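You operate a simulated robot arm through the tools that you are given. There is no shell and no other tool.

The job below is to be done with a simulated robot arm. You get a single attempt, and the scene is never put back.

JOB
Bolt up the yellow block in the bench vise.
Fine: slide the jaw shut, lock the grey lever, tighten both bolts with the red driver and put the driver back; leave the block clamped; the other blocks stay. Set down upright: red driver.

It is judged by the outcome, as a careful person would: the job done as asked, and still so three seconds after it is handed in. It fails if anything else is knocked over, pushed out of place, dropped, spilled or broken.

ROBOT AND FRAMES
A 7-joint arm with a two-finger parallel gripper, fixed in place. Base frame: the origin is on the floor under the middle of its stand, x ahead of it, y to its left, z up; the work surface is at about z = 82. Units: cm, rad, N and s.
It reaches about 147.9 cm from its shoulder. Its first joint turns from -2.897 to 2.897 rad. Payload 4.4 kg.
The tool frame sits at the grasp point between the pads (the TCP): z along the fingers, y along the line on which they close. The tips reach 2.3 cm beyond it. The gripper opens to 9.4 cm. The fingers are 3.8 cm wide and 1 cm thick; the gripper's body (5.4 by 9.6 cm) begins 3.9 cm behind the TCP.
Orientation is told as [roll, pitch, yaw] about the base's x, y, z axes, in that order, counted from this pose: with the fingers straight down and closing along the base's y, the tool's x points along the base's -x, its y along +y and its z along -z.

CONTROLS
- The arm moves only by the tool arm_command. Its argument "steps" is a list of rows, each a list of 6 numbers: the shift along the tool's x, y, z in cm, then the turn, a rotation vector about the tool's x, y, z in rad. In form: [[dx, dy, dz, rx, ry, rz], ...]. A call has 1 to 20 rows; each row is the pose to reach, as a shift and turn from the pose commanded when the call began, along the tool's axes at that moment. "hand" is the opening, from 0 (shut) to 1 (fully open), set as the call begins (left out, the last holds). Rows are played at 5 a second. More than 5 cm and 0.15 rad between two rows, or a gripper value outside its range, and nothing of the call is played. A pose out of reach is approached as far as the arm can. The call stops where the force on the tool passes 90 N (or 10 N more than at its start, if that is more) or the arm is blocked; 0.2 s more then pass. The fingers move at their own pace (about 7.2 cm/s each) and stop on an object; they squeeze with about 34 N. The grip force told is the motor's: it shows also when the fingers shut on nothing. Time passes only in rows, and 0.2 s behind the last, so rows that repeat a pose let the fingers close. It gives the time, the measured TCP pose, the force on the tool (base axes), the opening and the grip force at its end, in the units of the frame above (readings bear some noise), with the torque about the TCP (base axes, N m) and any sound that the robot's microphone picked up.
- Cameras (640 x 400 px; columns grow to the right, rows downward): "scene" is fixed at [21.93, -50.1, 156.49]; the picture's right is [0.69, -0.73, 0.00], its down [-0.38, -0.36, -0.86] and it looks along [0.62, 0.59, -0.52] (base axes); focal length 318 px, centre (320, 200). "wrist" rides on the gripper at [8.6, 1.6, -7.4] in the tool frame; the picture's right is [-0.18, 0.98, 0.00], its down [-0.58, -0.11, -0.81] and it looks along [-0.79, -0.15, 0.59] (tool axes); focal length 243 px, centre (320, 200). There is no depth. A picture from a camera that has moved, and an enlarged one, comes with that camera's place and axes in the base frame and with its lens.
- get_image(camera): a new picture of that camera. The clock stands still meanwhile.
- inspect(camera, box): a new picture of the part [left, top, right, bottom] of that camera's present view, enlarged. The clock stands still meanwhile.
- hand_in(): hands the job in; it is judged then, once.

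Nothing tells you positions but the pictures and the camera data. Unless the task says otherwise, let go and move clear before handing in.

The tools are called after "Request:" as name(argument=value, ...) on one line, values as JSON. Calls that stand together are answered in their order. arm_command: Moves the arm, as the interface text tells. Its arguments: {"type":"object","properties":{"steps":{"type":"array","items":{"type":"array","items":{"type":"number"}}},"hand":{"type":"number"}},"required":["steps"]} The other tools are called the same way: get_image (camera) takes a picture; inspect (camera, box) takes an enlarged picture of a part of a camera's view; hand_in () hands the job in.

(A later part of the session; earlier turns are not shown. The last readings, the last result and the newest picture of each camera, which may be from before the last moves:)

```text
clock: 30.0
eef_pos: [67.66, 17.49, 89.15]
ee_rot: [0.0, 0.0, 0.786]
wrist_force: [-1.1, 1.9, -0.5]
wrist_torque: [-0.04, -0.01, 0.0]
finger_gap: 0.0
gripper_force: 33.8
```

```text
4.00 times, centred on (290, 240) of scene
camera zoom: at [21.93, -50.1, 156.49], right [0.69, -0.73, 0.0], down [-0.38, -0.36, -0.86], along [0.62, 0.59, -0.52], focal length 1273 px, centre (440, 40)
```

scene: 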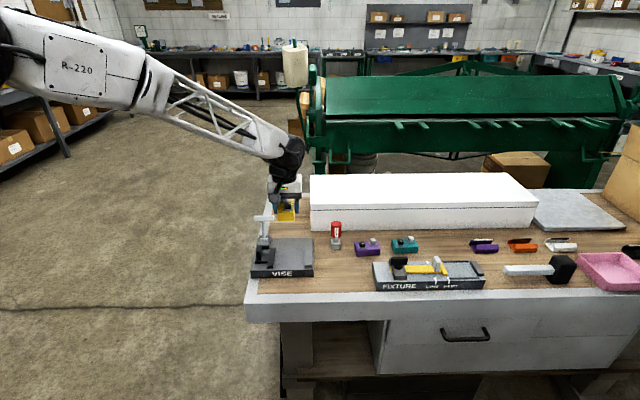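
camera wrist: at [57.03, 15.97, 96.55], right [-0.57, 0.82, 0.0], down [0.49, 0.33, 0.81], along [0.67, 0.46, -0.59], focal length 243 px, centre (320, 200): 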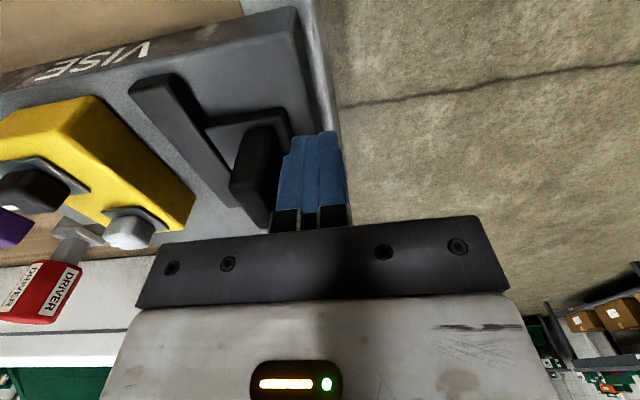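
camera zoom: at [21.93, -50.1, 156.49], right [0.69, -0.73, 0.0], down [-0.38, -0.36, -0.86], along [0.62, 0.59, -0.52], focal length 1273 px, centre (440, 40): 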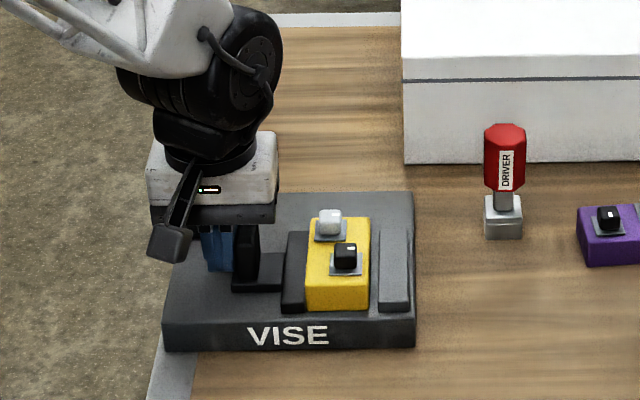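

The block moves with the jaw, with about 1 cm left to the fixed jaw. I'll go on in small steps.

Request:
arm_command(steps=[[0, -0.2, 0, 0, 0, 0], [0, -0.4, 0, 0, 0, 0], [0, -0.6, 0, 0, 0, 0], [0, -0.8, 0, 0, 0, 0], [0, -0.9, 0, 0, 0, 0], [0, -0.9, 0, 0, 0, 0]])

Request:
inspect(camera="scene", box=[240, 190, 340, 290])

```text
clock: 31.4
eef_pos: [68.04, 16.87, 89.09]
ee_rot: [0.002, 0.002, 0.787]
wrist_force: [-46.0, 45.7, 6.9]
wrist_torque: [-0.39, -0.31, -0.2]
finger_gap: 0.0
gripper_force: 33.9
```

```text
4.00 times, centred on (290, 240) of scene
camera zoom: at [21.93, -50.1, 156.49], right [0.69, -0.73, 0.0], down [-0.38, -0.36, -0.86], along [0.62, 0.59, -0.52], focal length 1273 px, centre (440, 40)
```

zoom: 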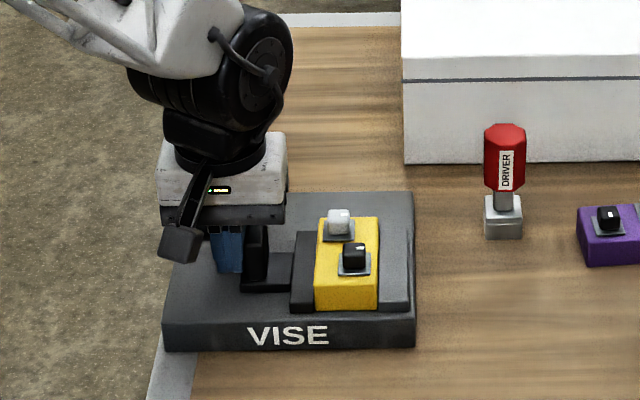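

The force rose to about 65 N: the block is squeezed between the jaws. I'll back the fingers off and rise, then check that the jaw stays.

Request:
arm_command(steps=[[0, 0.3, 0, 0, 0, 0], [0, 0.6, 0, 0, 0, 0], [0, 1.0, 0, 0, 0, 0], [0, 1.4, 0, 0, 0, 0], [0, 1.4, -3, 0, 0, 0], [0, 1.4, -7, 0, 0, 0], [0, 1.4, -11, 0, 0, 0], [0, 1.4, -11, 0, 0, 0]])

Request:
inspect(camera="scene", box=[240, 190, 340, 290])

Request:
get_image(camera="wrist")

```text
clock: 33.2
eef_pos: [67.11, 17.62, 99.96]
ee_rot: [0.0, -0.001, 0.786]
wrist_force: [-1.0, -0.2, -0.9]
wrist_torque: [0.02, -0.01, 0.02]
finger_gap: 0.0
gripper_force: 33.7
```

```text
4.00 times, centred on (290, 240) of scene
camera zoom: at [21.93, -50.1, 156.49], right [0.69, -0.73, 0.0], down [-0.38, -0.36, -0.86], along [0.62, 0.59, -0.52], focal length 1273 px, centre (440, 40)
```

zoom: 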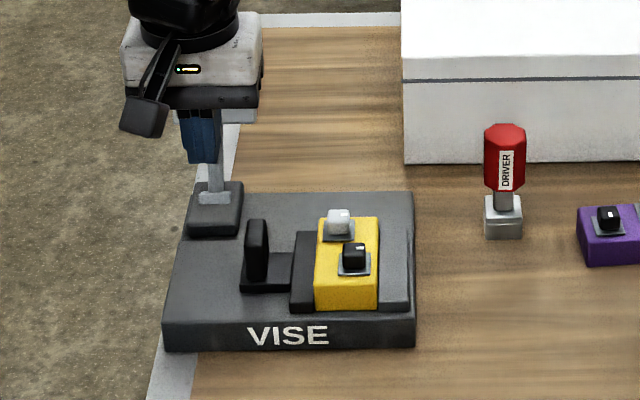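

```text
taken
camera wrist: at [60.0, 12.79, 107.6], right [-0.57, 0.82, 0.0], down [0.49, 0.33, 0.81], along [0.67, 0.46, -0.59], focal length 243 px, centre (320, 200)
```

wrist: 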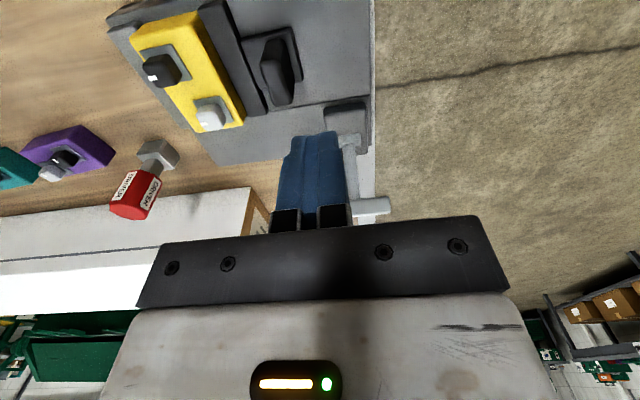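

The jaw stays shut on the block. Now I'll back away so the wrist camera sees the grey T lever unobstructed.

Request:
arm_command(steps=[[3, -2, 0, 0, 0, 0], [6, -4, 0, 0, 0, 0], [9, -6, 0, 0, 0, 0], [12, -8, 0, 0, 0, 0], [12, -8, 0, 0, 0, 0]])

Request:
get_image(camera="wrist")

Request:
inspect(camera="scene", box=[245, 205, 295, 265])

```text
clock: 34.4
eef_pos: [64.47, 3.65, 100.36]
ee_rot: [-0.001, -0.001, 0.785]
wrist_force: [0.2, -0.6, 1.1]
wrist_torque: [-0.01, 0.06, -0.05]
finger_gap: 0.0
gripper_force: 34.1
```

```text
taken
camera wrist: at [57.27, -1.23, 107.91], right [-0.57, 0.82, 0.0], down [0.49, 0.33, 0.81], along [0.67, 0.46, -0.59], focal length 243 px, centre (320, 200)
```

wrist: 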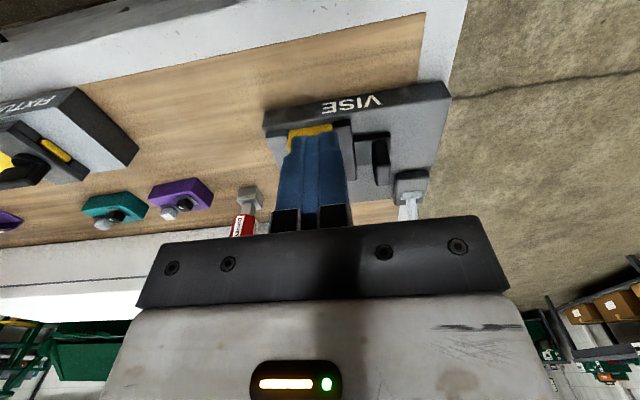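

```text
6.67 times, centred on (270, 235) of scene
camera zoom: at [21.93, -50.1, 156.49], right [0.69, -0.73, 0.0], down [-0.38, -0.36, -0.86], along [0.62, 0.59, -0.52], focal length 2121 px, centre (653, -33)
```

zoom: 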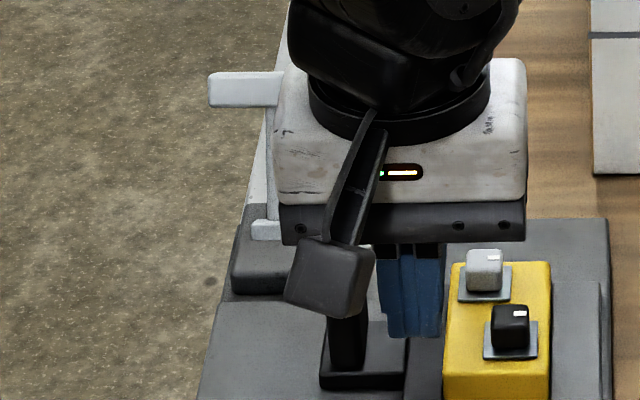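

The lever's hub sits near u 33.7, v 69, z 87, and its T bar near v 73, z 93, leaning back about 35°. I'll go round to its outer side for a side view to judge which way it swings.

Request:
arm_command(steps=[[-2.06, 2.13, -0.5, 0, 0, 0.1427], [-4.13, 4.25, -1, 0, 0, 0.2855], [-6.19, 6.38, -1.5, 0, 0, 0.428], [-8.25, 8.5, -2, 0, 0, 0.571], [-10.3, 10.6, -2.5, 0, 0, 0.714], [-12.4, 12.8, -3, 0, 0, 0.857], [-14.4, 14.9, -3.5, 0, 0, 1.0], [-16.5, 17.0, -4, 0, 0, 1.142], [-18.6, 19.1, -4.5, 0, 0, 1.285], [-20.6, 21.3, -5, 0, 0, 1.428], [-22.7, 23.4, -5, 0, 0, 1.57], [-22.7, 23.4, -5, 0, 0, 1.57]])

Request:
get_image(camera="wrist")

Request:
get_image(camera="scene")

```text
clock: 37.0
eef_pos: [63.87, 36.21, 105.09]
ee_rot: [0.0, 0.0, -0.785]
wrist_force: [0.3, -0.8, 0.2]
wrist_torque: [0.01, 0.0, -0.01]
finger_gap: 0.0
gripper_force: 33.7
```

```text
taken
camera wrist: at [58.98, 43.58, 112.57], right [0.83, 0.56, 0.0], down [0.33, -0.49, 0.81], along [0.46, -0.67, -0.59], focal length 243 px, centre (320, 200)
```

wrist: 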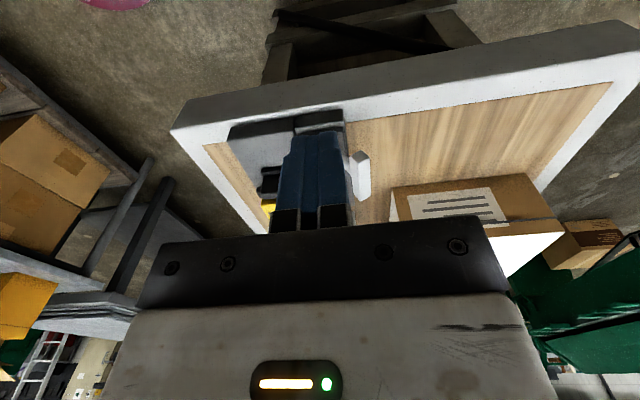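

```text
taken
```

scene: 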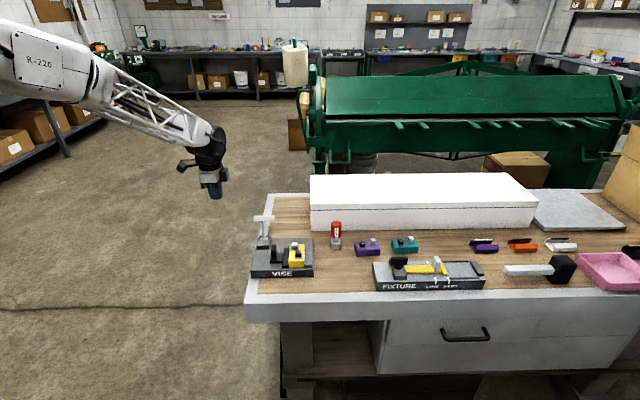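

The closed fingers block the view of the lever. I'll open them and look between.

Request:
arm_command(steps=[[0, 0, 0, 0, 0, 0], [0, 0, 0, 0, 0, 0], [0, 0, 0, 0, 0, 0], [0, 0, 0, 0, 0, 0]], hand=1)

Request:
inspect(camera="wrist", box=[240, 110, 410, 220])

Request:
inspect(camera="scene", box=[245, 205, 315, 285])

```text
clock: 38.0
eef_pos: [63.89, 36.32, 105.03]
ee_rot: [0.002, 0.0, -0.783]
wrist_force: [-0.9, -0.4, 0.4]
wrist_torque: [0.02, 0.02, 0.01]
finger_gap: 9.38
gripper_force: 0.1
```

```text
3.64 times, centred on (325, 165) of wrist
camera zoom: at [58.97, 43.54, 112.58], right [0.82, 0.57, 0.0], down [0.33, -0.49, 0.81], along [0.46, -0.66, -0.59], focal length 882 px, centre (302, 327)
```

zoom: 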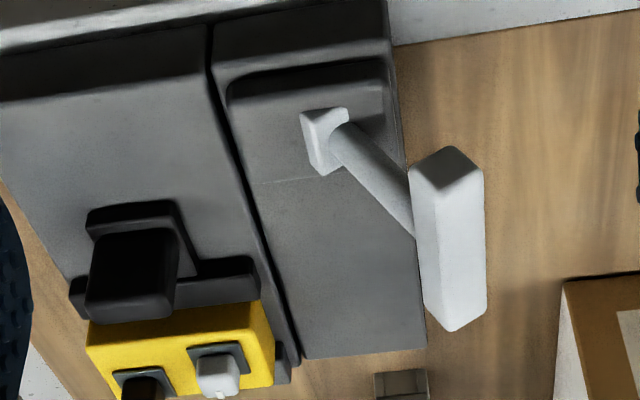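

```text
5.00 times, centred on (280, 245) of scene
camera zoom: at [21.93, -50.1, 156.49], right [0.69, -0.73, 0.0], down [-0.38, -0.36, -0.86], along [0.62, 0.59, -0.52], focal length 1591 px, centre (520, -25)
```

zoom: 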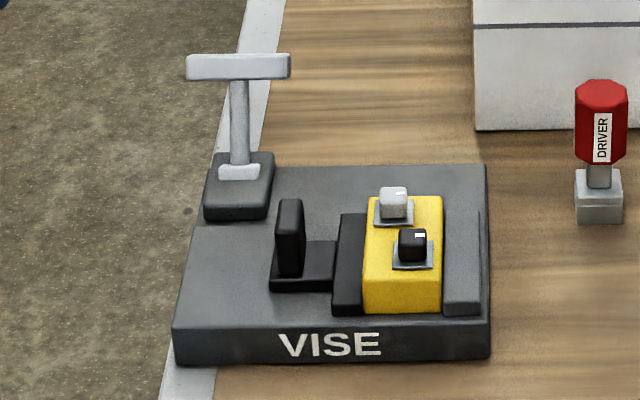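

From the side view the lever is hinged at about v 69.2, z 86.9 with its T bar at v 73.3, z 93. I'll put the open fingers loosely around the T bar, one in front and one behind.

Request:
arm_command(steps=[[-3.6, 0.6, 0, 0, 0, 0], [-7.1, 1.2, 0, 0, 0, 0], [-10.7, 1.8, 0, 0, 0, 0], [-14.2, 2.4, 0, 0, 0, 0], [-14.2, 2.4, 0, 0, 0, 0]], hand=0.43)

Request:
get_image(camera="wrist")

Request:
inspect(camera="scene", box=[230, 165, 330, 285])

```text
clock: 39.2
eef_pos: [75.83, 28.0, 105.2]
ee_rot: [0.001, -0.001, -0.783]
wrist_force: [0.0, 0.2, 0.2]
wrist_torque: [-0.04, -0.01, 0.01]
finger_gap: 4.04
gripper_force: 0.0
```

```text
taken
camera wrist: at [70.79, 35.33, 112.68], right [0.82, 0.57, 0.0], down [0.33, -0.49, 0.81], along [0.46, -0.66, -0.59], focal length 243 px, centre (320, 200)
```

wrist: 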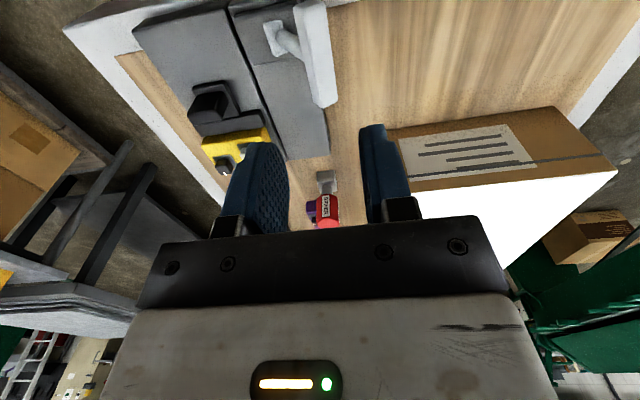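

```text
3.33 times, centred on (280, 225) of scene
camera zoom: at [21.93, -50.1, 156.49], right [0.69, -0.73, 0.0], down [-0.38, -0.36, -0.86], along [0.62, 0.59, -0.52], focal length 1061 px, centre (453, 117)
```

zoom: 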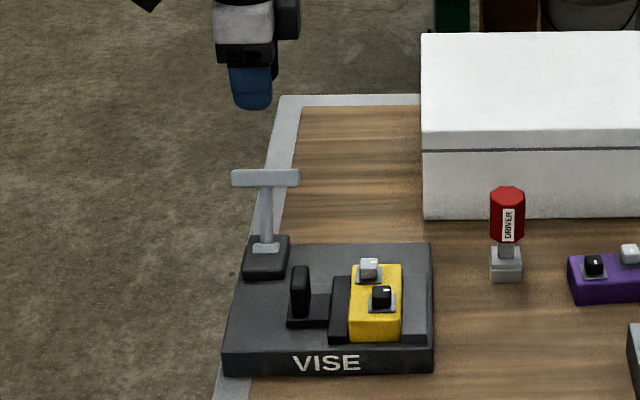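

The T bar lies right between and below the fingers. I'll go down until the tips are just below the bar.

Request:
arm_command(steps=[[0, 0, 3, 0, 0, 0], [0, 0, 6, 0, 0, 0], [0, 0, 8.5, 0, 0, 0], [0, 0, 10.3, 0, 0, 0], [0, 0, 11.4, 0, 0, 0], [0, 0, 11.4, 0, 0, 0]])

Request:
get_image(camera="wrist")

Request:
inspect(camera="scene", box=[240, 190, 310, 270])

```text
clock: 40.6
eef_pos: [75.77, 27.98, 93.52]
ee_rot: [-0.001, 0.0, -0.785]
wrist_force: [0.1, 1.5, 0.2]
wrist_torque: [-0.01, 0.01, 0.0]
finger_gap: 4.03
gripper_force: 0.0
```

```text
taken
camera wrist: at [70.85, 35.25, 101.1], right [0.82, 0.57, 0.0], down [0.33, -0.49, 0.81], along [0.46, -0.66, -0.59], focal length 243 px, centre (320, 200)
```

wrist: 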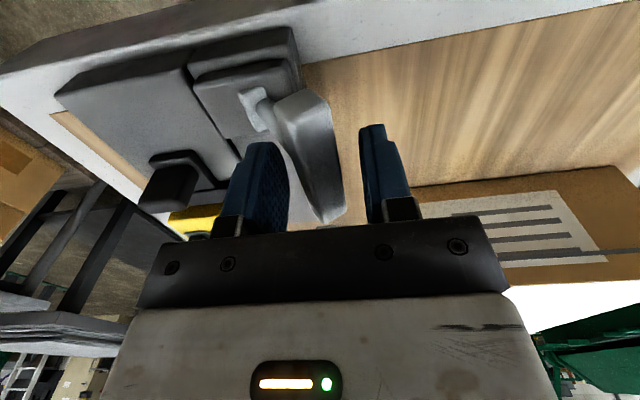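

```text
5.00 times, centred on (275, 230) of scene
camera zoom: at [21.93, -50.1, 156.49], right [0.69, -0.73, 0.0], down [-0.38, -0.36, -0.86], along [0.62, 0.59, -0.52], focal length 1591 px, centre (545, 50)
```

zoom: 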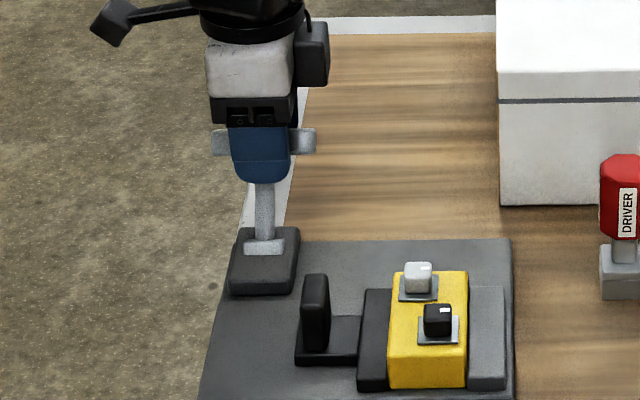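

The T bar is caged between the fingers. I'll push it gently toward the front first to feel whether it swings that way.

Request:
arm_command(steps=[[0, -0.3, 0, 0, 0, 0], [0, -0.6, 0, 0, 0, 0], [0, -0.9, 0, 0, 0, 0], [0, -1.2, 0, 0, 0, 0], [0, -1.5, 0, 0, 0, 0], [0, -1.5, 0, 0, 0, 0]])

Request:
inspect(camera="wrist", box=[180, 40, 460, 230])

```text
clock: 42.0
eef_pos: [74.6, 26.87, 93.73]
ee_rot: [0.0, -0.001, -0.782]
wrist_force: [1.8, 1.3, 0.3]
wrist_torque: [0.01, 0.01, -0.02]
finger_gap: 4.12
gripper_force: 1.0
```

```text
2.11 times, centred on (320, 135) of wrist
camera zoom: at [69.74, 34.15, 101.18], right [0.82, 0.57, 0.0], down [0.33, -0.49, 0.81], along [0.46, -0.66, -0.59], focal length 511 px, centre (320, 337)
```

zoom: 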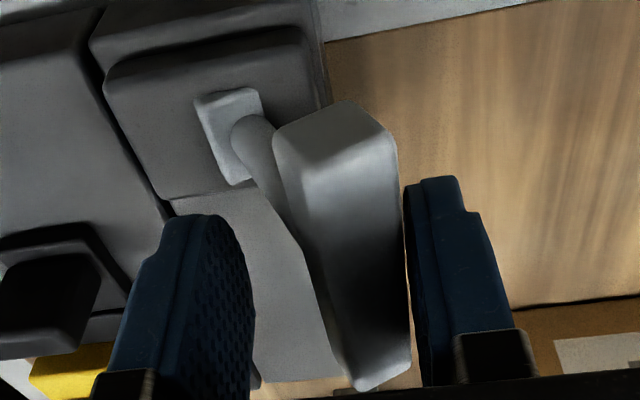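

The rear finger is now touching the bar with only a slight force. I'll push on a little more.

Request:
arm_command(steps=[[0, -0.2, 0, 0, 0, 0], [0, -0.4, 0, 0, 0, 0], [0, -0.6, 0, 0, 0, 0], [0, -0.8, 0, 0, 0, 0], [0, -1.0, 0, 0, 0, 0], [0, -1.0, 0, 0, 0, 0]])

Request:
inspect(camera="wrist", box=[180, 40, 460, 230])

Request:
inspect(camera="scene", box=[240, 190, 310, 270])

```text
clock: 43.4
eef_pos: [74.01, 26.15, 93.68]
ee_rot: [-0.001, 0.0, -0.782]
wrist_force: [0.6, 0.8, -0.9]
wrist_torque: [-0.01, -0.01, 0.02]
finger_gap: 4.08
gripper_force: 0.5
```

```text
2.11 times, centred on (320, 135) of wrist
camera zoom: at [69.03, 33.47, 101.18], right [0.82, 0.57, 0.0], down [0.34, -0.49, 0.81], along [0.46, -0.66, -0.59], focal length 511 px, centre (320, 337)
```

zoom: 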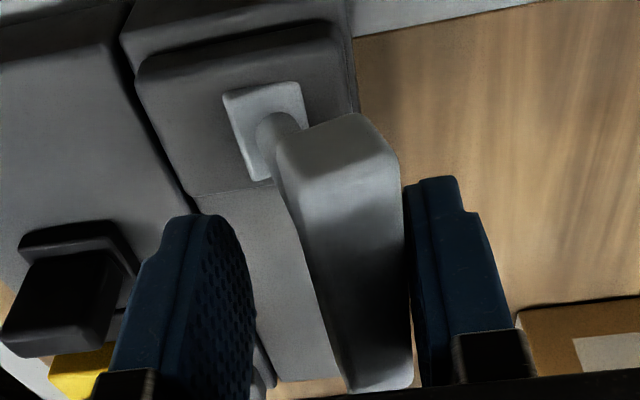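

```text
5.00 times, centred on (275, 230) of scene
camera zoom: at [21.93, -50.1, 156.49], right [0.69, -0.73, 0.0], down [-0.38, -0.36, -0.86], along [0.62, 0.59, -0.52], focal length 1591 px, centre (545, 50)
```

zoom: 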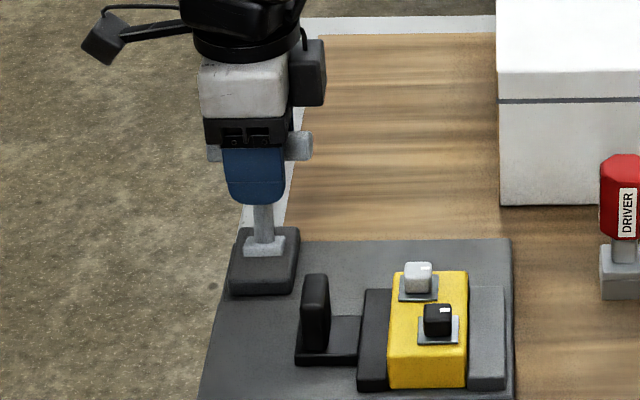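

The lever swings forward freely. I'll shift along the bar to clear the stem and keep swinging it past upright, following its arc.

Request:
arm_command(steps=[[1.35, 0.3, -0.5, 0, 0, 0], [2.7, 0.3, -0.8, 0, 0, 0], [2.7, -0.3, -0.9, 0, 0, 0], [2.7, -0.8, -1.1, 0, 0, 0], [2.7, -1.3, -1.3, 0, 0, 0], [2.7, -1.8, -1.4, 0, 0, 0], [2.7, -2.3, -1.6, 0, 0, 0], [2.7, -2.8, -1.7, 0, 0, 0], [2.7, -3.3, -1.65, 0, 0, 0], [2.7, -3.3, -1.65, 0, 0, 0]])

Request:
inspect(camera="wrist", box=[180, 40, 460, 230])

Request:
inspect(camera="scene", box=[240, 190, 310, 270])

```text
clock: 45.6
eef_pos: [69.72, 25.73, 95.33]
ee_rot: [0.0, -0.001, -0.784]
wrist_force: [0.0, 0.1, 0.6]
wrist_torque: [0.02, -0.01, 0.0]
finger_gap: 4.09
gripper_force: 0.5
```

```text
2.11 times, centred on (320, 135) of wrist
camera zoom: at [64.77, 32.99, 102.77], right [0.82, 0.57, 0.0], down [0.34, -0.49, 0.81], along [0.46, -0.66, -0.59], focal length 511 px, centre (320, 337)
```

zoom: 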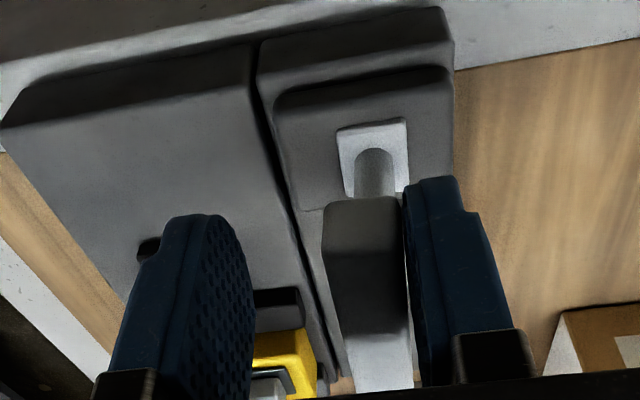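

```text
5.00 times, centred on (275, 230) of scene
camera zoom: at [21.93, -50.1, 156.49], right [0.69, -0.73, 0.0], down [-0.38, -0.36, -0.86], along [0.62, 0.59, -0.52], focal length 1591 px, centre (545, 50)
```

zoom: 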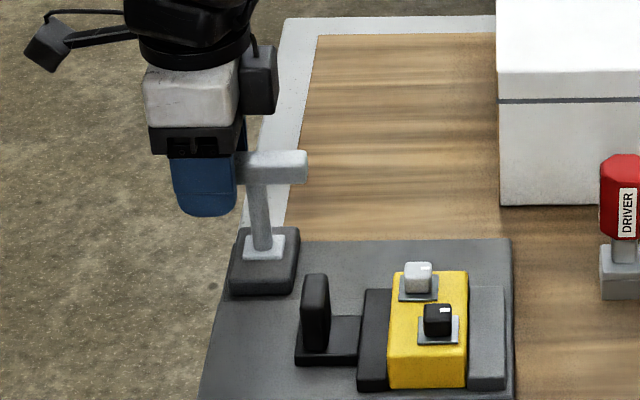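

The lever is now upright and still moves freely. I'll continue forward and slightly down along the arc.

Request:
arm_command(steps=[[0, -0.5, 0, 0, 0, 0], [0, -0.95, 0.05, 0, 0, 0], [0, -1.4, 0.13, 0, 0, 0], [0, -1.85, 0.3, 0, 0, 0], [0, -2.3, 0.5, 0, 0, 0], [0, -2.75, 0.7, 0, 0, 0], [0, -3.2, 0.9, 0, 0, 0], [0, -3.2, 0.9, 0, 0, 0]])

Request:
inspect(camera="wrist", box=[180, 40, 460, 230])

Request:
inspect(camera="scene", box=[240, 190, 310, 270])

```text
clock: 47.4
eef_pos: [67.56, 23.5, 94.5]
ee_rot: [0.001, -0.001, -0.783]
wrist_force: [0.2, -0.4, 0.1]
wrist_torque: [-0.05, -0.04, 0.01]
finger_gap: 4.08
gripper_force: 0.3
```

```text
2.11 times, centred on (320, 135) of wrist
camera zoom: at [62.58, 30.79, 101.98], right [0.82, 0.57, 0.0], down [0.34, -0.49, 0.81], along [0.46, -0.66, -0.59], focal length 511 px, centre (320, 337)
```

zoom: 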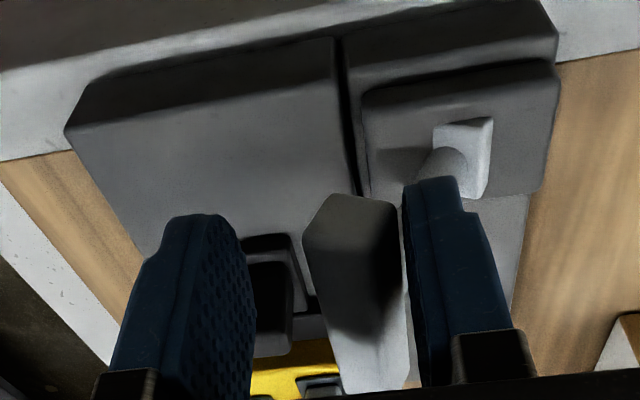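

```text
5.00 times, centred on (275, 230) of scene
camera zoom: at [21.93, -50.1, 156.49], right [0.69, -0.73, 0.0], down [-0.38, -0.36, -0.86], along [0.62, 0.59, -0.52], focal length 1591 px, centre (545, 50)
```

zoom: 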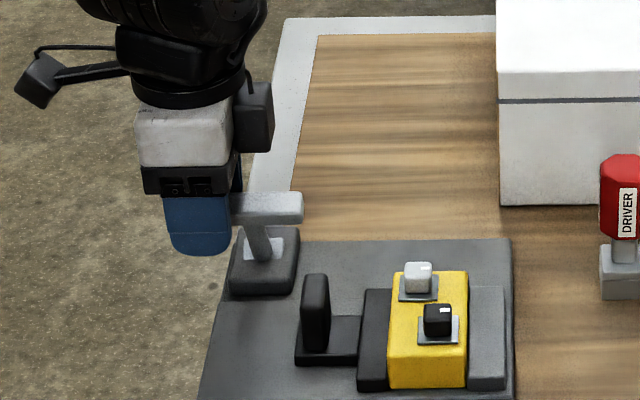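

It leans about 30° forward and still swings freely. I'll follow it further down, watching for a stop or a click.

Request:
arm_command(steps=[[0, -0.4, 0.25, 0, 0, 0], [0, -0.8, 0.5, 0, 0, 0], [0, -1.2, 0.85, 0, 0, 0], [0, -1.6, 1.2, 0, 0, 0], [0, -1.9, 1.6, 0, 0, 0], [0, -2.2, 2.0, 0, 0, 0], [0, -2.5, 2.4, 0, 0, 0], [0, -2.8, 2.8, 0, 0, 0], [0, -2.8, 2.8, 0, 0, 0]])

Request:
inspect(camera="wrist", box=[180, 40, 460, 230])

Request:
inspect(camera="scene", box=[240, 190, 310, 270])

```text
clock: 49.4
eef_pos: [65.36, 21.49, 91.57]
ee_rot: [-0.003, 0.0, -0.784]
wrist_force: [28.3, 66.8, 10.1]
wrist_torque: [-0.4, -0.17, 1.42]
finger_gap: 8.62
gripper_force: 34.3
```

```text
2.11 times, centred on (320, 135) of wrist
camera zoom: at [60.52, 28.86, 99.03], right [0.82, 0.57, 0.0], down [0.34, -0.49, 0.81], along [0.46, -0.67, -0.59], focal length 511 px, centre (320, 337)
```

zoom: 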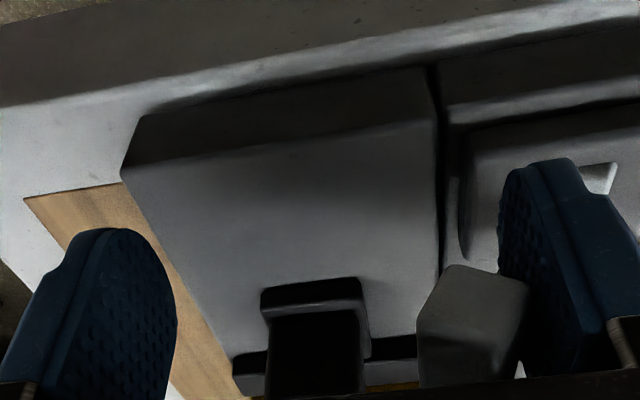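

```text
5.00 times, centred on (275, 230) of scene
camera zoom: at [21.93, -50.1, 156.49], right [0.69, -0.73, 0.0], down [-0.38, -0.36, -0.86], along [0.62, 0.59, -0.52], focal length 1591 px, centre (545, 50)
```

zoom: 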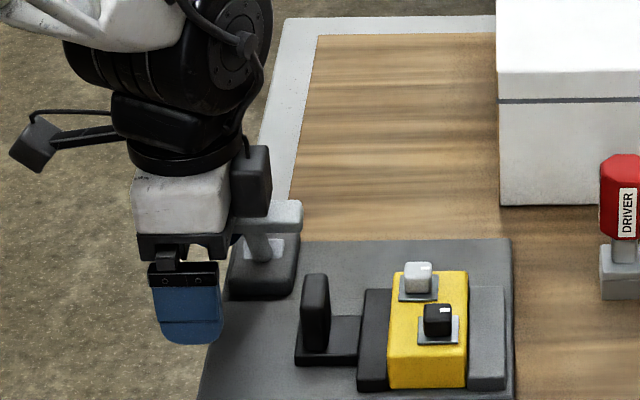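

The lever has hit its forward stop: force rose to about 72 N and pushed the fingers apart. I'll relieve it at once and rise clear.

Request:
arm_command(steps=[[0, 0.5, -0.3, 0, 0, 0], [0, 1.0, -0.6, 0, 0, 0], [0, 1.5, -1.2, 0, 0, 0], [0, 1.8, -2.0, 0, 0, 0], [0, 1.8, -2.0, 0, 0, 0], [0, 1.8, -2.0, 0, 0, 0]])

Request:
inspect(camera="wrist", box=[180, 40, 460, 230])

Request:
inspect(camera="scene", box=[240, 190, 310, 270])

```text
clock: 50.8
eef_pos: [66.73, 22.74, 93.66]
ee_rot: [0.001, 0.0, -0.783]
wrist_force: [10.2, 28.8, -5.1]
wrist_torque: [0.37, 0.0, 0.58]
finger_gap: 5.29
gripper_force: 14.0
```

```text
2.11 times, centred on (320, 135) of wrist
camera zoom: at [61.81, 30.05, 101.13], right [0.82, 0.57, 0.0], down [0.33, -0.49, 0.81], along [0.46, -0.66, -0.59], focal length 511 px, centre (320, 337)
```

zoom: 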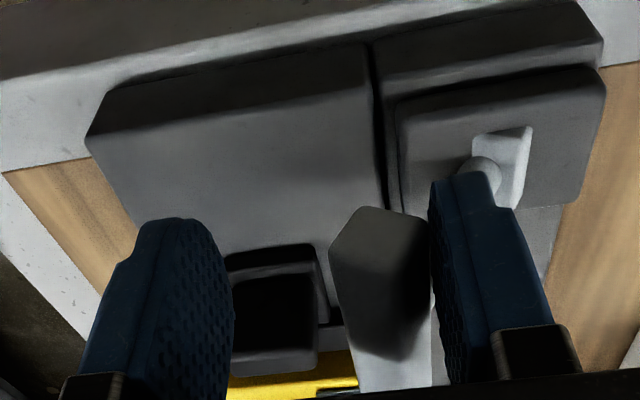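

```text
5.00 times, centred on (275, 230) of scene
camera zoom: at [21.93, -50.1, 156.49], right [0.69, -0.73, 0.0], down [-0.38, -0.36, -0.86], along [0.62, 0.59, -0.52], focal length 1591 px, centre (545, 50)
```

zoom: 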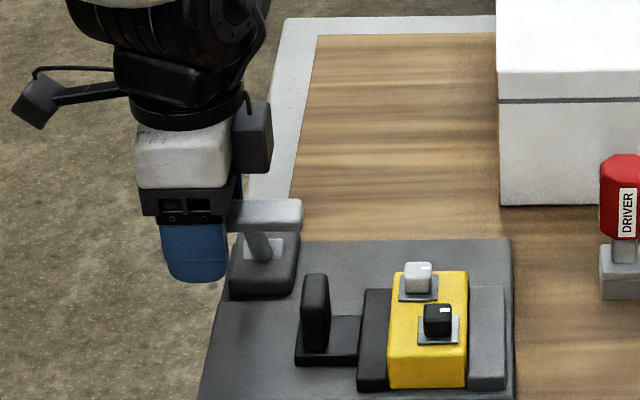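

It is at its stop, leaning forward as far as it leaned back before. I'll ease off the rest and lift clear, checking the lever stays.

Request:
arm_command(steps=[[0, 0.4, 0, 0, 0, 0], [0, 0.9, 0, 0, 0, 0], [0, 1.1, -0.5, 0, 0, 0], [0, 1.1, -3, 0, 0, 0], [0, 1.1, -6, 0, 0, 0], [0, 1.1, -10, 0, 0, 0], [0, 1.1, -10, 0, 0, 0]])

Request:
get_image(camera="wrist")

Request:
inspect(camera="scene", box=[240, 190, 340, 290])

```text
clock: 52.4
eef_pos: [67.65, 23.63, 103.66]
ee_rot: [0.001, 0.0, -0.783]
wrist_force: [0.0, 0.0, -0.1]
wrist_torque: [0.0, -0.03, -0.03]
finger_gap: 4.04
gripper_force: 0.0
```

```text
taken
camera wrist: at [62.65, 30.94, 111.21], right [0.82, 0.57, 0.0], down [0.33, -0.49, 0.81], along [0.46, -0.66, -0.59], focal length 243 px, centre (320, 200)
```

wrist: 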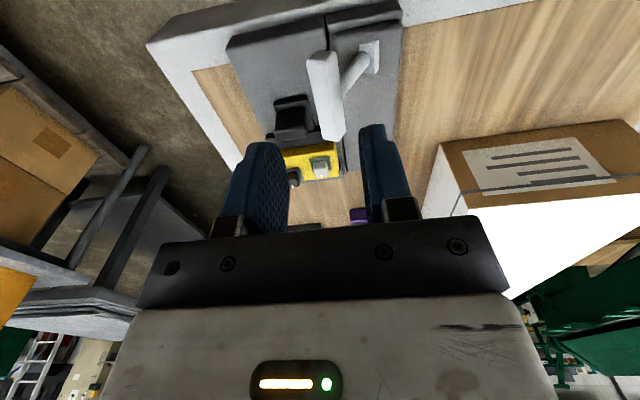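

```text
4.00 times, centred on (290, 240) of scene
camera zoom: at [21.93, -50.1, 156.49], right [0.69, -0.73, 0.0], down [-0.38, -0.36, -0.86], along [0.62, 0.59, -0.52], focal length 1273 px, centre (440, 40)
```

zoom: 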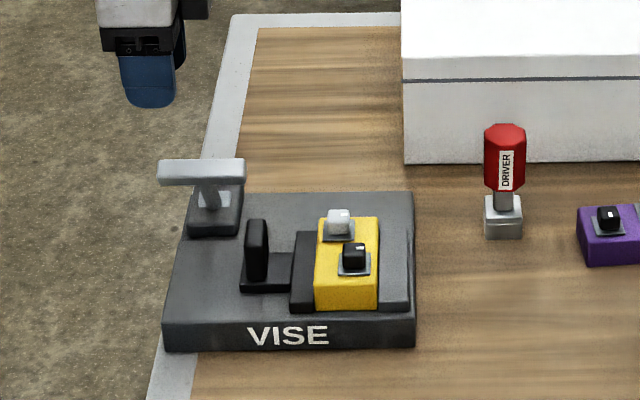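

The lever stays locked forward and the vise has not moved. Next I'll look straight down on the clamped block to measure the bolt heads.

Request:
arm_command(steps=[[-3, -0.54, 0.2, 0, 0, -0.1305], [-6, -1.09, 0.5, 0, 0, -0.261], [-9, -1.63, 1, 0, 0, -0.3915], [-12, -2.17, 1.5, 0, 0, -0.522], [-15, -2.72, 2.1, 0, 0, -0.6525], [-18, -3.26, 2.7, 0, 0, -0.783], [-18, -3.26, 2.7, 0, 0, -0.783]])

Request:
arm_command(steps=[[0, 0, 0, 0, 0.11, 0], [0, 0, 0, 0, 0.22, 0], [0, 0, 0, 0, 0.33, 0], [0, 0, 0, 0, 0.45, 0], [0, 0, 0, 0, 0.45, 0]], hand=1)

Request:
get_image(camera="wrist")

```text
clock: 54.0
eef_pos: [78.04, 8.77, 101.12]
ee_rot: [0.002, 0.0, 0.001]
wrist_force: [0.2, -0.3, 0.5]
wrist_torque: [-0.01, 0.0, 0.0]
finger_gap: 4.04
gripper_force: 0.1
```

```text
clock: 55.2
eef_pos: [77.94, 8.66, 101.09]
ee_rot: [0.0, 0.451, 0.001]
wrist_force: [1.0, 0.2, -0.4]
wrist_torque: [-0.01, 0.03, 0.0]
finger_gap: 9.4
gripper_force: 0.1
```

```text
taken
camera wrist: at [73.52, 10.24, 111.57], right [0.17, 0.98, -0.08], down [0.87, -0.11, 0.47], along [0.46, -0.15, -0.88], focal length 243 px, centre (320, 200)
```

wrist: 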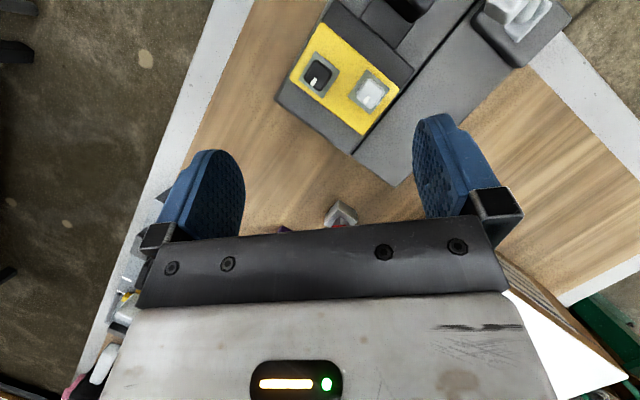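

Request:
inspect(camera="wrist", box=[270, 15, 430, 145])

Request:
inspect(camera="wrist", box=[295, 45, 395, 115])

```text
3.08 times, centred on (350, 80) of wrist
camera zoom: at [73.52, 10.24, 111.57], right [0.17, 0.98, -0.08], down [0.87, -0.11, 0.47], along [0.46, -0.15, -0.88], focal length 746 px, centre (228, 569)
```

zoom: 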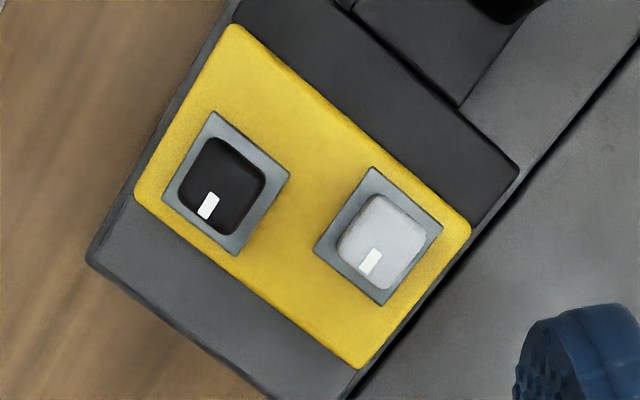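

```text
5.71 times, centred on (345, 80) of wrist
camera zoom: at [73.52, 10.24, 111.57], right [0.17, 0.98, -0.08], down [0.87, -0.11, 0.47], along [0.46, -0.15, -0.88], focal length 1386 px, centre (177, 886)
```

zoom: 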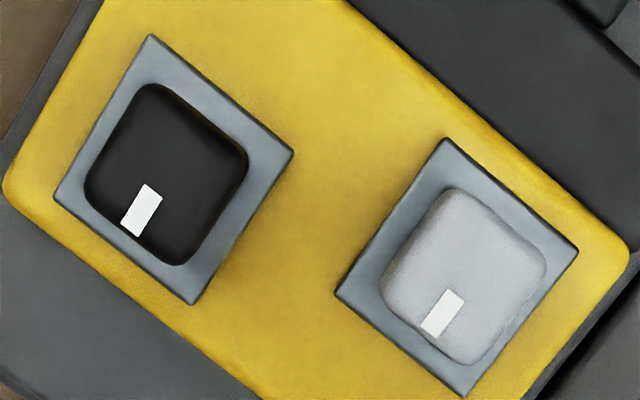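

The view is clear: black bolt at about (73.65, 8.27), grey bolt at about (75.65, 12.31), heads square to the 45° axes, marks pointing toward the fixed jaw. Now I'll look down on the driver the same way.

Request:
arm_command(steps=[[-3.6, -0.6, -2.6, 0, 0, 0], [-7.2, -1.2, -5.2, 0, 0, 0], [-10.8, -1.8, -7.75, 0, 0, 0], [-14.4, -2.4, -10.3, 0, 0, 0], [-14.4, -2.4, -10.3, 0, 0, 0]])

Request:
get_image(camera="wrist")

```text
clock: 56.4
eef_pos: [95.4, 5.86, 103.77]
ee_rot: [0.0, 0.45, -0.002]
wrist_force: [-0.1, -1.0, 0.2]
wrist_torque: [-0.05, 0.02, 0.01]
finger_gap: 9.37
gripper_force: 0.1
```

```text
taken
camera wrist: at [90.9, 7.57, 114.25], right [0.17, 0.98, -0.08], down [0.87, -0.11, 0.47], along [0.46, -0.15, -0.88], focal length 243 px, centre (320, 200)
```

wrist: 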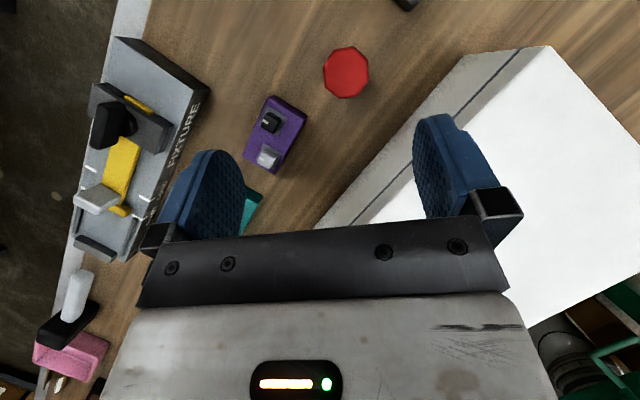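

Request:
inspect(camera="wrist", box=[305, 30, 390, 115])

Request:
inspect(camera="scene", box=[322, 212, 352, 256])

```text
4.71 times, centred on (348, 72) of wrist
camera zoom: at [90.9, 7.57, 114.25], right [0.17, 0.98, -0.08], down [0.87, -0.11, 0.47], along [0.46, -0.15, -0.88], focal length 1142 px, centre (191, 800)
```

zoom: 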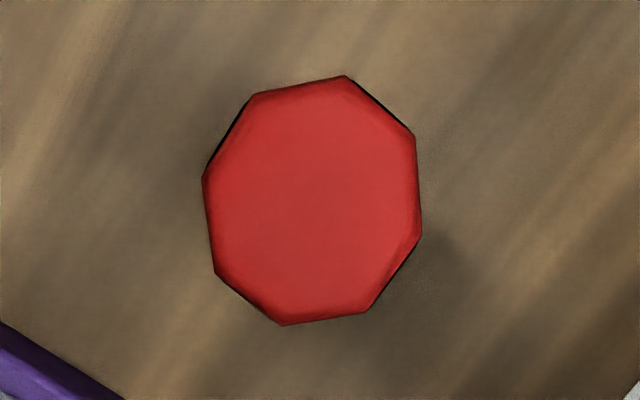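

```text
9.09 times, centred on (337, 234) of scene
camera zoom: at [21.93, -50.1, 156.49], right [0.69, -0.73, 0.0], down [-0.38, -0.36, -0.86], along [0.62, 0.59, -0.52], focal length 2893 px, centre (166, -109)
```

zoom: 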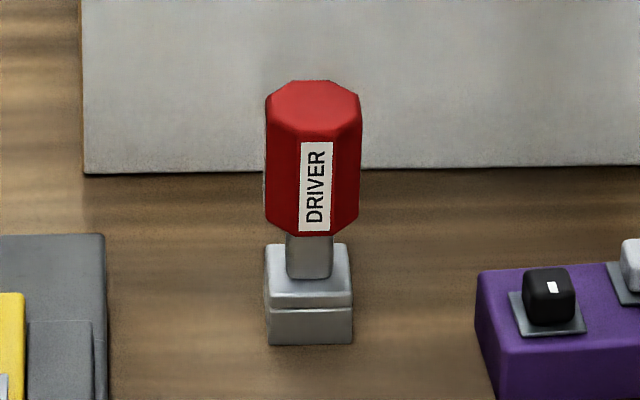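

The handle is an octagon, 3.6 cm across flats, centred at (91.30, 7.82), its flats along the base axes and its square socket at 45°, like the bolt heads. I'll straighten the hand and turn it to +90° above the driver, leaving room for clockwise turning.

Request:
arm_command(steps=[[0, 0, 0, 0, -0.1125, 0], [0, 0, 0, 0, -0.225, 0], [0, 0, 0, 0, -0.3375, 0], [0, 0, 0, 0, -0.45, 0], [0, 0, 0, 0, -0.45, 0]], hand=0.7)

Request:
arm_command(steps=[[0.34, 0.16, 0, 0, 0, -0.131], [0.68, 0.33, 0, 0, 0, -0.262], [1.03, 0.49, 0, 0, 0, -0.393], [1.37, 0.65, 0, 0, 0, -0.524], [1.71, 0.82, 0, 0, 0, -0.654], [2.05, 0.98, 0, 0, 0, -0.785], [2.4, 1.14, 0, 0, 0, -0.916], [2.73, 1.31, 0, 0, 0, -1.047], [3.08, 1.47, 0, 0, 0, -1.178], [3.42, 1.63, 0, 0, 0, -1.309], [3.76, 1.8, 0, 0, 0, -1.44], [4.1, 1.96, 0.5, 0, 0, -1.571], [4.1, 1.96, 0.5, 0, 0, -1.571]])

Request:
get_image(camera="wrist")

Request:
get_image(camera="scene")

```text
clock: 57.6
eef_pos: [95.31, 6.13, 103.88]
ee_rot: [-0.001, 0.002, -0.001]
wrist_force: [0.0, -0.6, 0.0]
wrist_torque: [0.02, 0.03, -0.02]
finger_gap: 6.58
gripper_force: 0.1
```

```text
clock: 60.4
eef_pos: [91.21, 8.04, 103.53]
ee_rot: [0.001, -0.001, 1.57]
wrist_force: [-0.2, 0.2, -0.7]
wrist_torque: [0.04, -0.03, -0.01]
finger_gap: 6.57
gripper_force: 0.0
```

```text
taken
camera wrist: at [89.74, -0.62, 110.96], right [-0.98, 0.18, 0.0], down [0.11, 0.58, 0.81], along [0.15, 0.79, -0.59], focal length 243 px, centre (320, 200)
```

wrist: 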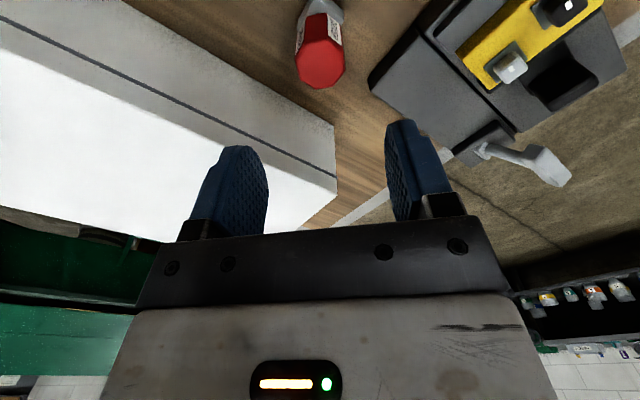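

```text
taken
```

scene: 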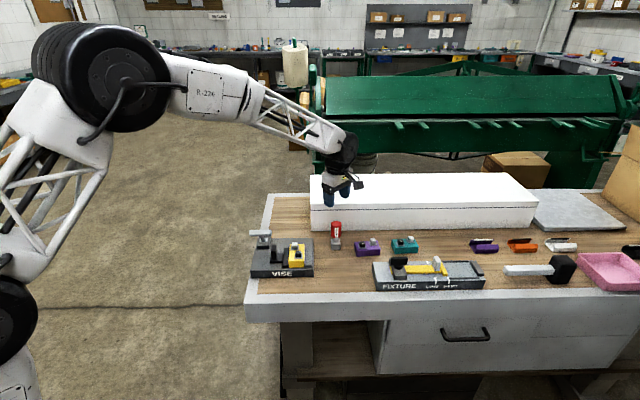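

The +90° yaw is reachable and the driver is below. I'll enlarge to fix its centre more closely before going down.

Request:
inspect(camera="wrist", box=[270, 0, 370, 100])

```text
4.00 times, centred on (320, 50) of wrist
camera zoom: at [89.74, -0.62, 110.96], right [-0.98, 0.18, 0.0], down [0.11, 0.58, 0.81], along [0.15, 0.79, -0.59], focal length 970 px, centre (320, 800)
```

zoom: 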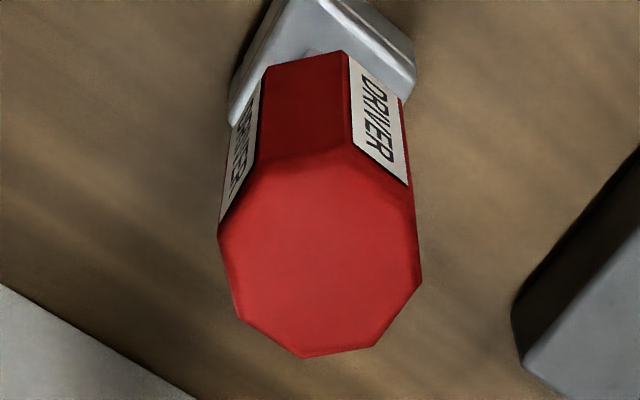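

The driver centre is (91.28, 7.84), within 2 mm of the hand. I'll correct that and lower the fingers around the handle.

Request:
arm_command(steps=[[0.2, -0.07, 3, 0, 0, 0], [0.2, -0.07, 6, 0, 0, 0], [0.2, -0.07, 9, 0, 0, 0], [0.2, -0.07, 11.5, 0, 0, 0], [0.2, -0.07, 12.8, 0, 0, 0], [0.2, -0.07, 13.5, 0, 0, 0], [0.2, -0.07, 13.5, 0, 0, 0]])

Request:
get_image(camera="wrist")

Request:
inspect(camera="scene", box=[300, 190, 370, 270])

```text
clock: 62.0
eef_pos: [91.41, 8.07, 89.95]
ee_rot: [0.0, 0.0, 1.57]
wrist_force: [0.3, -0.3, 0.1]
wrist_torque: [-0.02, 0.0, -0.03]
finger_gap: 6.59
gripper_force: 0.1
```

```text
taken
camera wrist: at [89.86, -0.61, 97.5], right [-0.98, 0.18, 0.0], down [0.11, 0.58, 0.81], along [0.15, 0.79, -0.59], focal length 243 px, centre (320, 200)
```

wrist: 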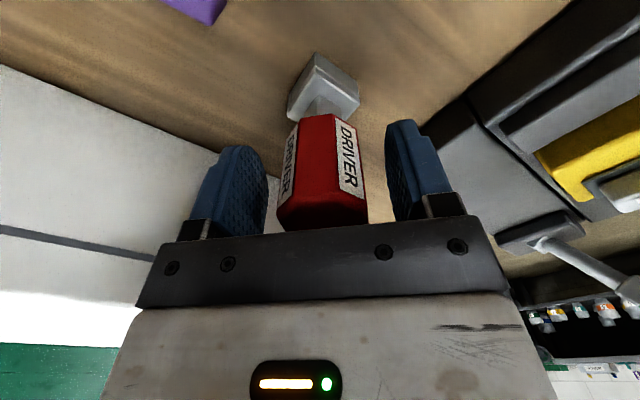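

```text
5.00 times, centred on (335, 230) of scene
camera zoom: at [21.93, -50.1, 156.49], right [0.69, -0.73, 0.0], down [-0.38, -0.36, -0.86], along [0.62, 0.59, -0.52], focal length 1591 px, centre (245, 50)
```

zoom: 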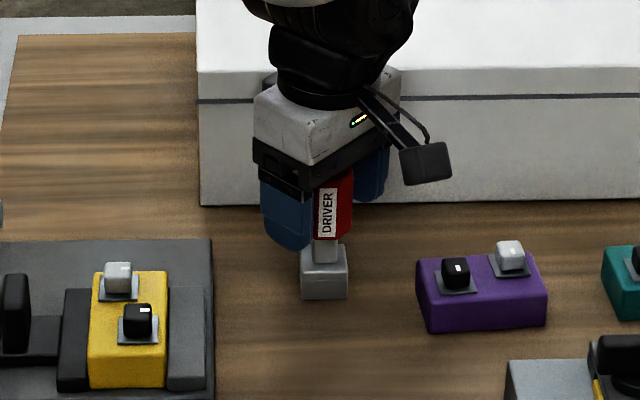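

The driver stands between the open fingers. I'll nudge the hand slightly to centre it and then close.

Request:
arm_command(steps=[[0.1, 0.05, 0, 0, 0, 0], [0.15, 0.08, 0, 0, 0, 0], [0.15, 0.08, 0, 0, 0, 0]])

Request:
arm_command(steps=[[0, 0, 0, 0, 0, 0], [0, 0, 0, 0, 0, 0], [0, 0, 0, 0, 0, 0], [0, 0, 0, 0, 0, 0]], hand=0)

Request:
get_image(camera="wrist")

```text
clock: 62.8
eef_pos: [91.26, 7.82, 89.96]
ee_rot: [0.0, 0.0, 1.57]
wrist_force: [0.3, 0.4, 0.0]
wrist_torque: [0.0, -0.01, -0.02]
finger_gap: 6.58
gripper_force: 0.2
```

```text
clock: 63.8
eef_pos: [91.21, 7.64, 90.06]
ee_rot: [0.001, 0.0, 1.571]
wrist_force: [-1.8, -0.8, 0.5]
wrist_torque: [-0.07, 0.05, 0.01]
finger_gap: 3.56
gripper_force: 33.7
```

```text
taken
camera wrist: at [89.75, -0.83, 97.47], right [-0.98, 0.18, 0.0], down [0.11, 0.58, 0.81], along [0.15, 0.79, -0.59], focal length 243 px, centre (320, 200)
```

wrist: 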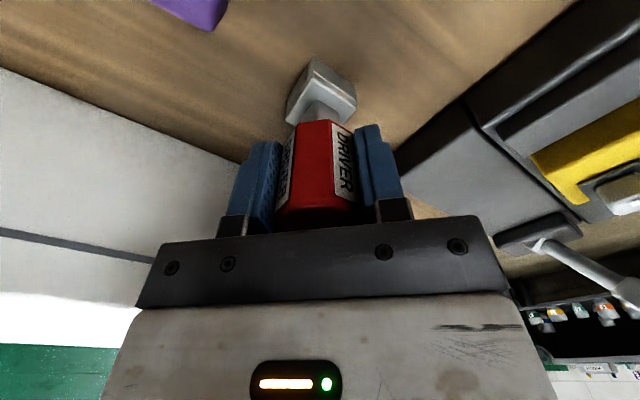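

The driver is gripped at 3.56 cm, matching its flats. I'll lift it straight up.

Request:
arm_command(steps=[[0, 0, -0.5, 0, 0, 0], [0, 0, -2, 0, 0, 0], [0, 0, -5, 0, 0, 0], [0, 0, -8, 0, 0, 0], [0, 0, -11, 0, 0, 0], [0, 0, -14, 0, 0, 0], [0, 0, -14, 0, 0, 0]])

Request:
get_image(camera="wrist")

Request:
inspect(camera="scene", box=[300, 160, 380, 260])

```text
clock: 65.4
eef_pos: [91.14, 7.93, 103.87]
ee_rot: [-0.001, 0.002, 1.57]
wrist_force: [-0.2, -0.2, -1.3]
wrist_torque: [0.0, 0.0, -0.02]
finger_gap: 3.58
gripper_force: 34.2
```

```text
taken
camera wrist: at [89.57, -0.73, 111.38], right [-0.98, 0.18, 0.0], down [0.11, 0.58, 0.81], along [0.15, 0.79, -0.59], focal length 243 px, centre (320, 200)
```

wrist: 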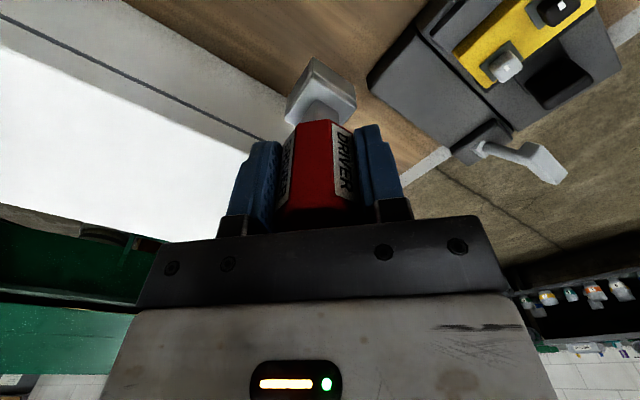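

```text
4.00 times, centred on (340, 210) of scene
camera zoom: at [21.93, -50.1, 156.49], right [0.69, -0.73, 0.0], down [-0.38, -0.36, -0.86], along [0.62, 0.59, -0.52], focal length 1273 px, centre (240, 160)
```

zoom: 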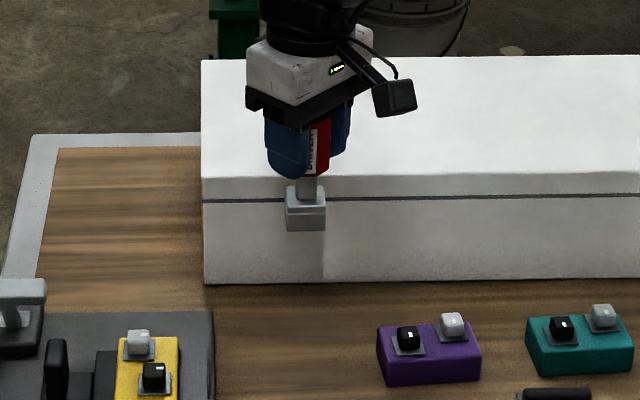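

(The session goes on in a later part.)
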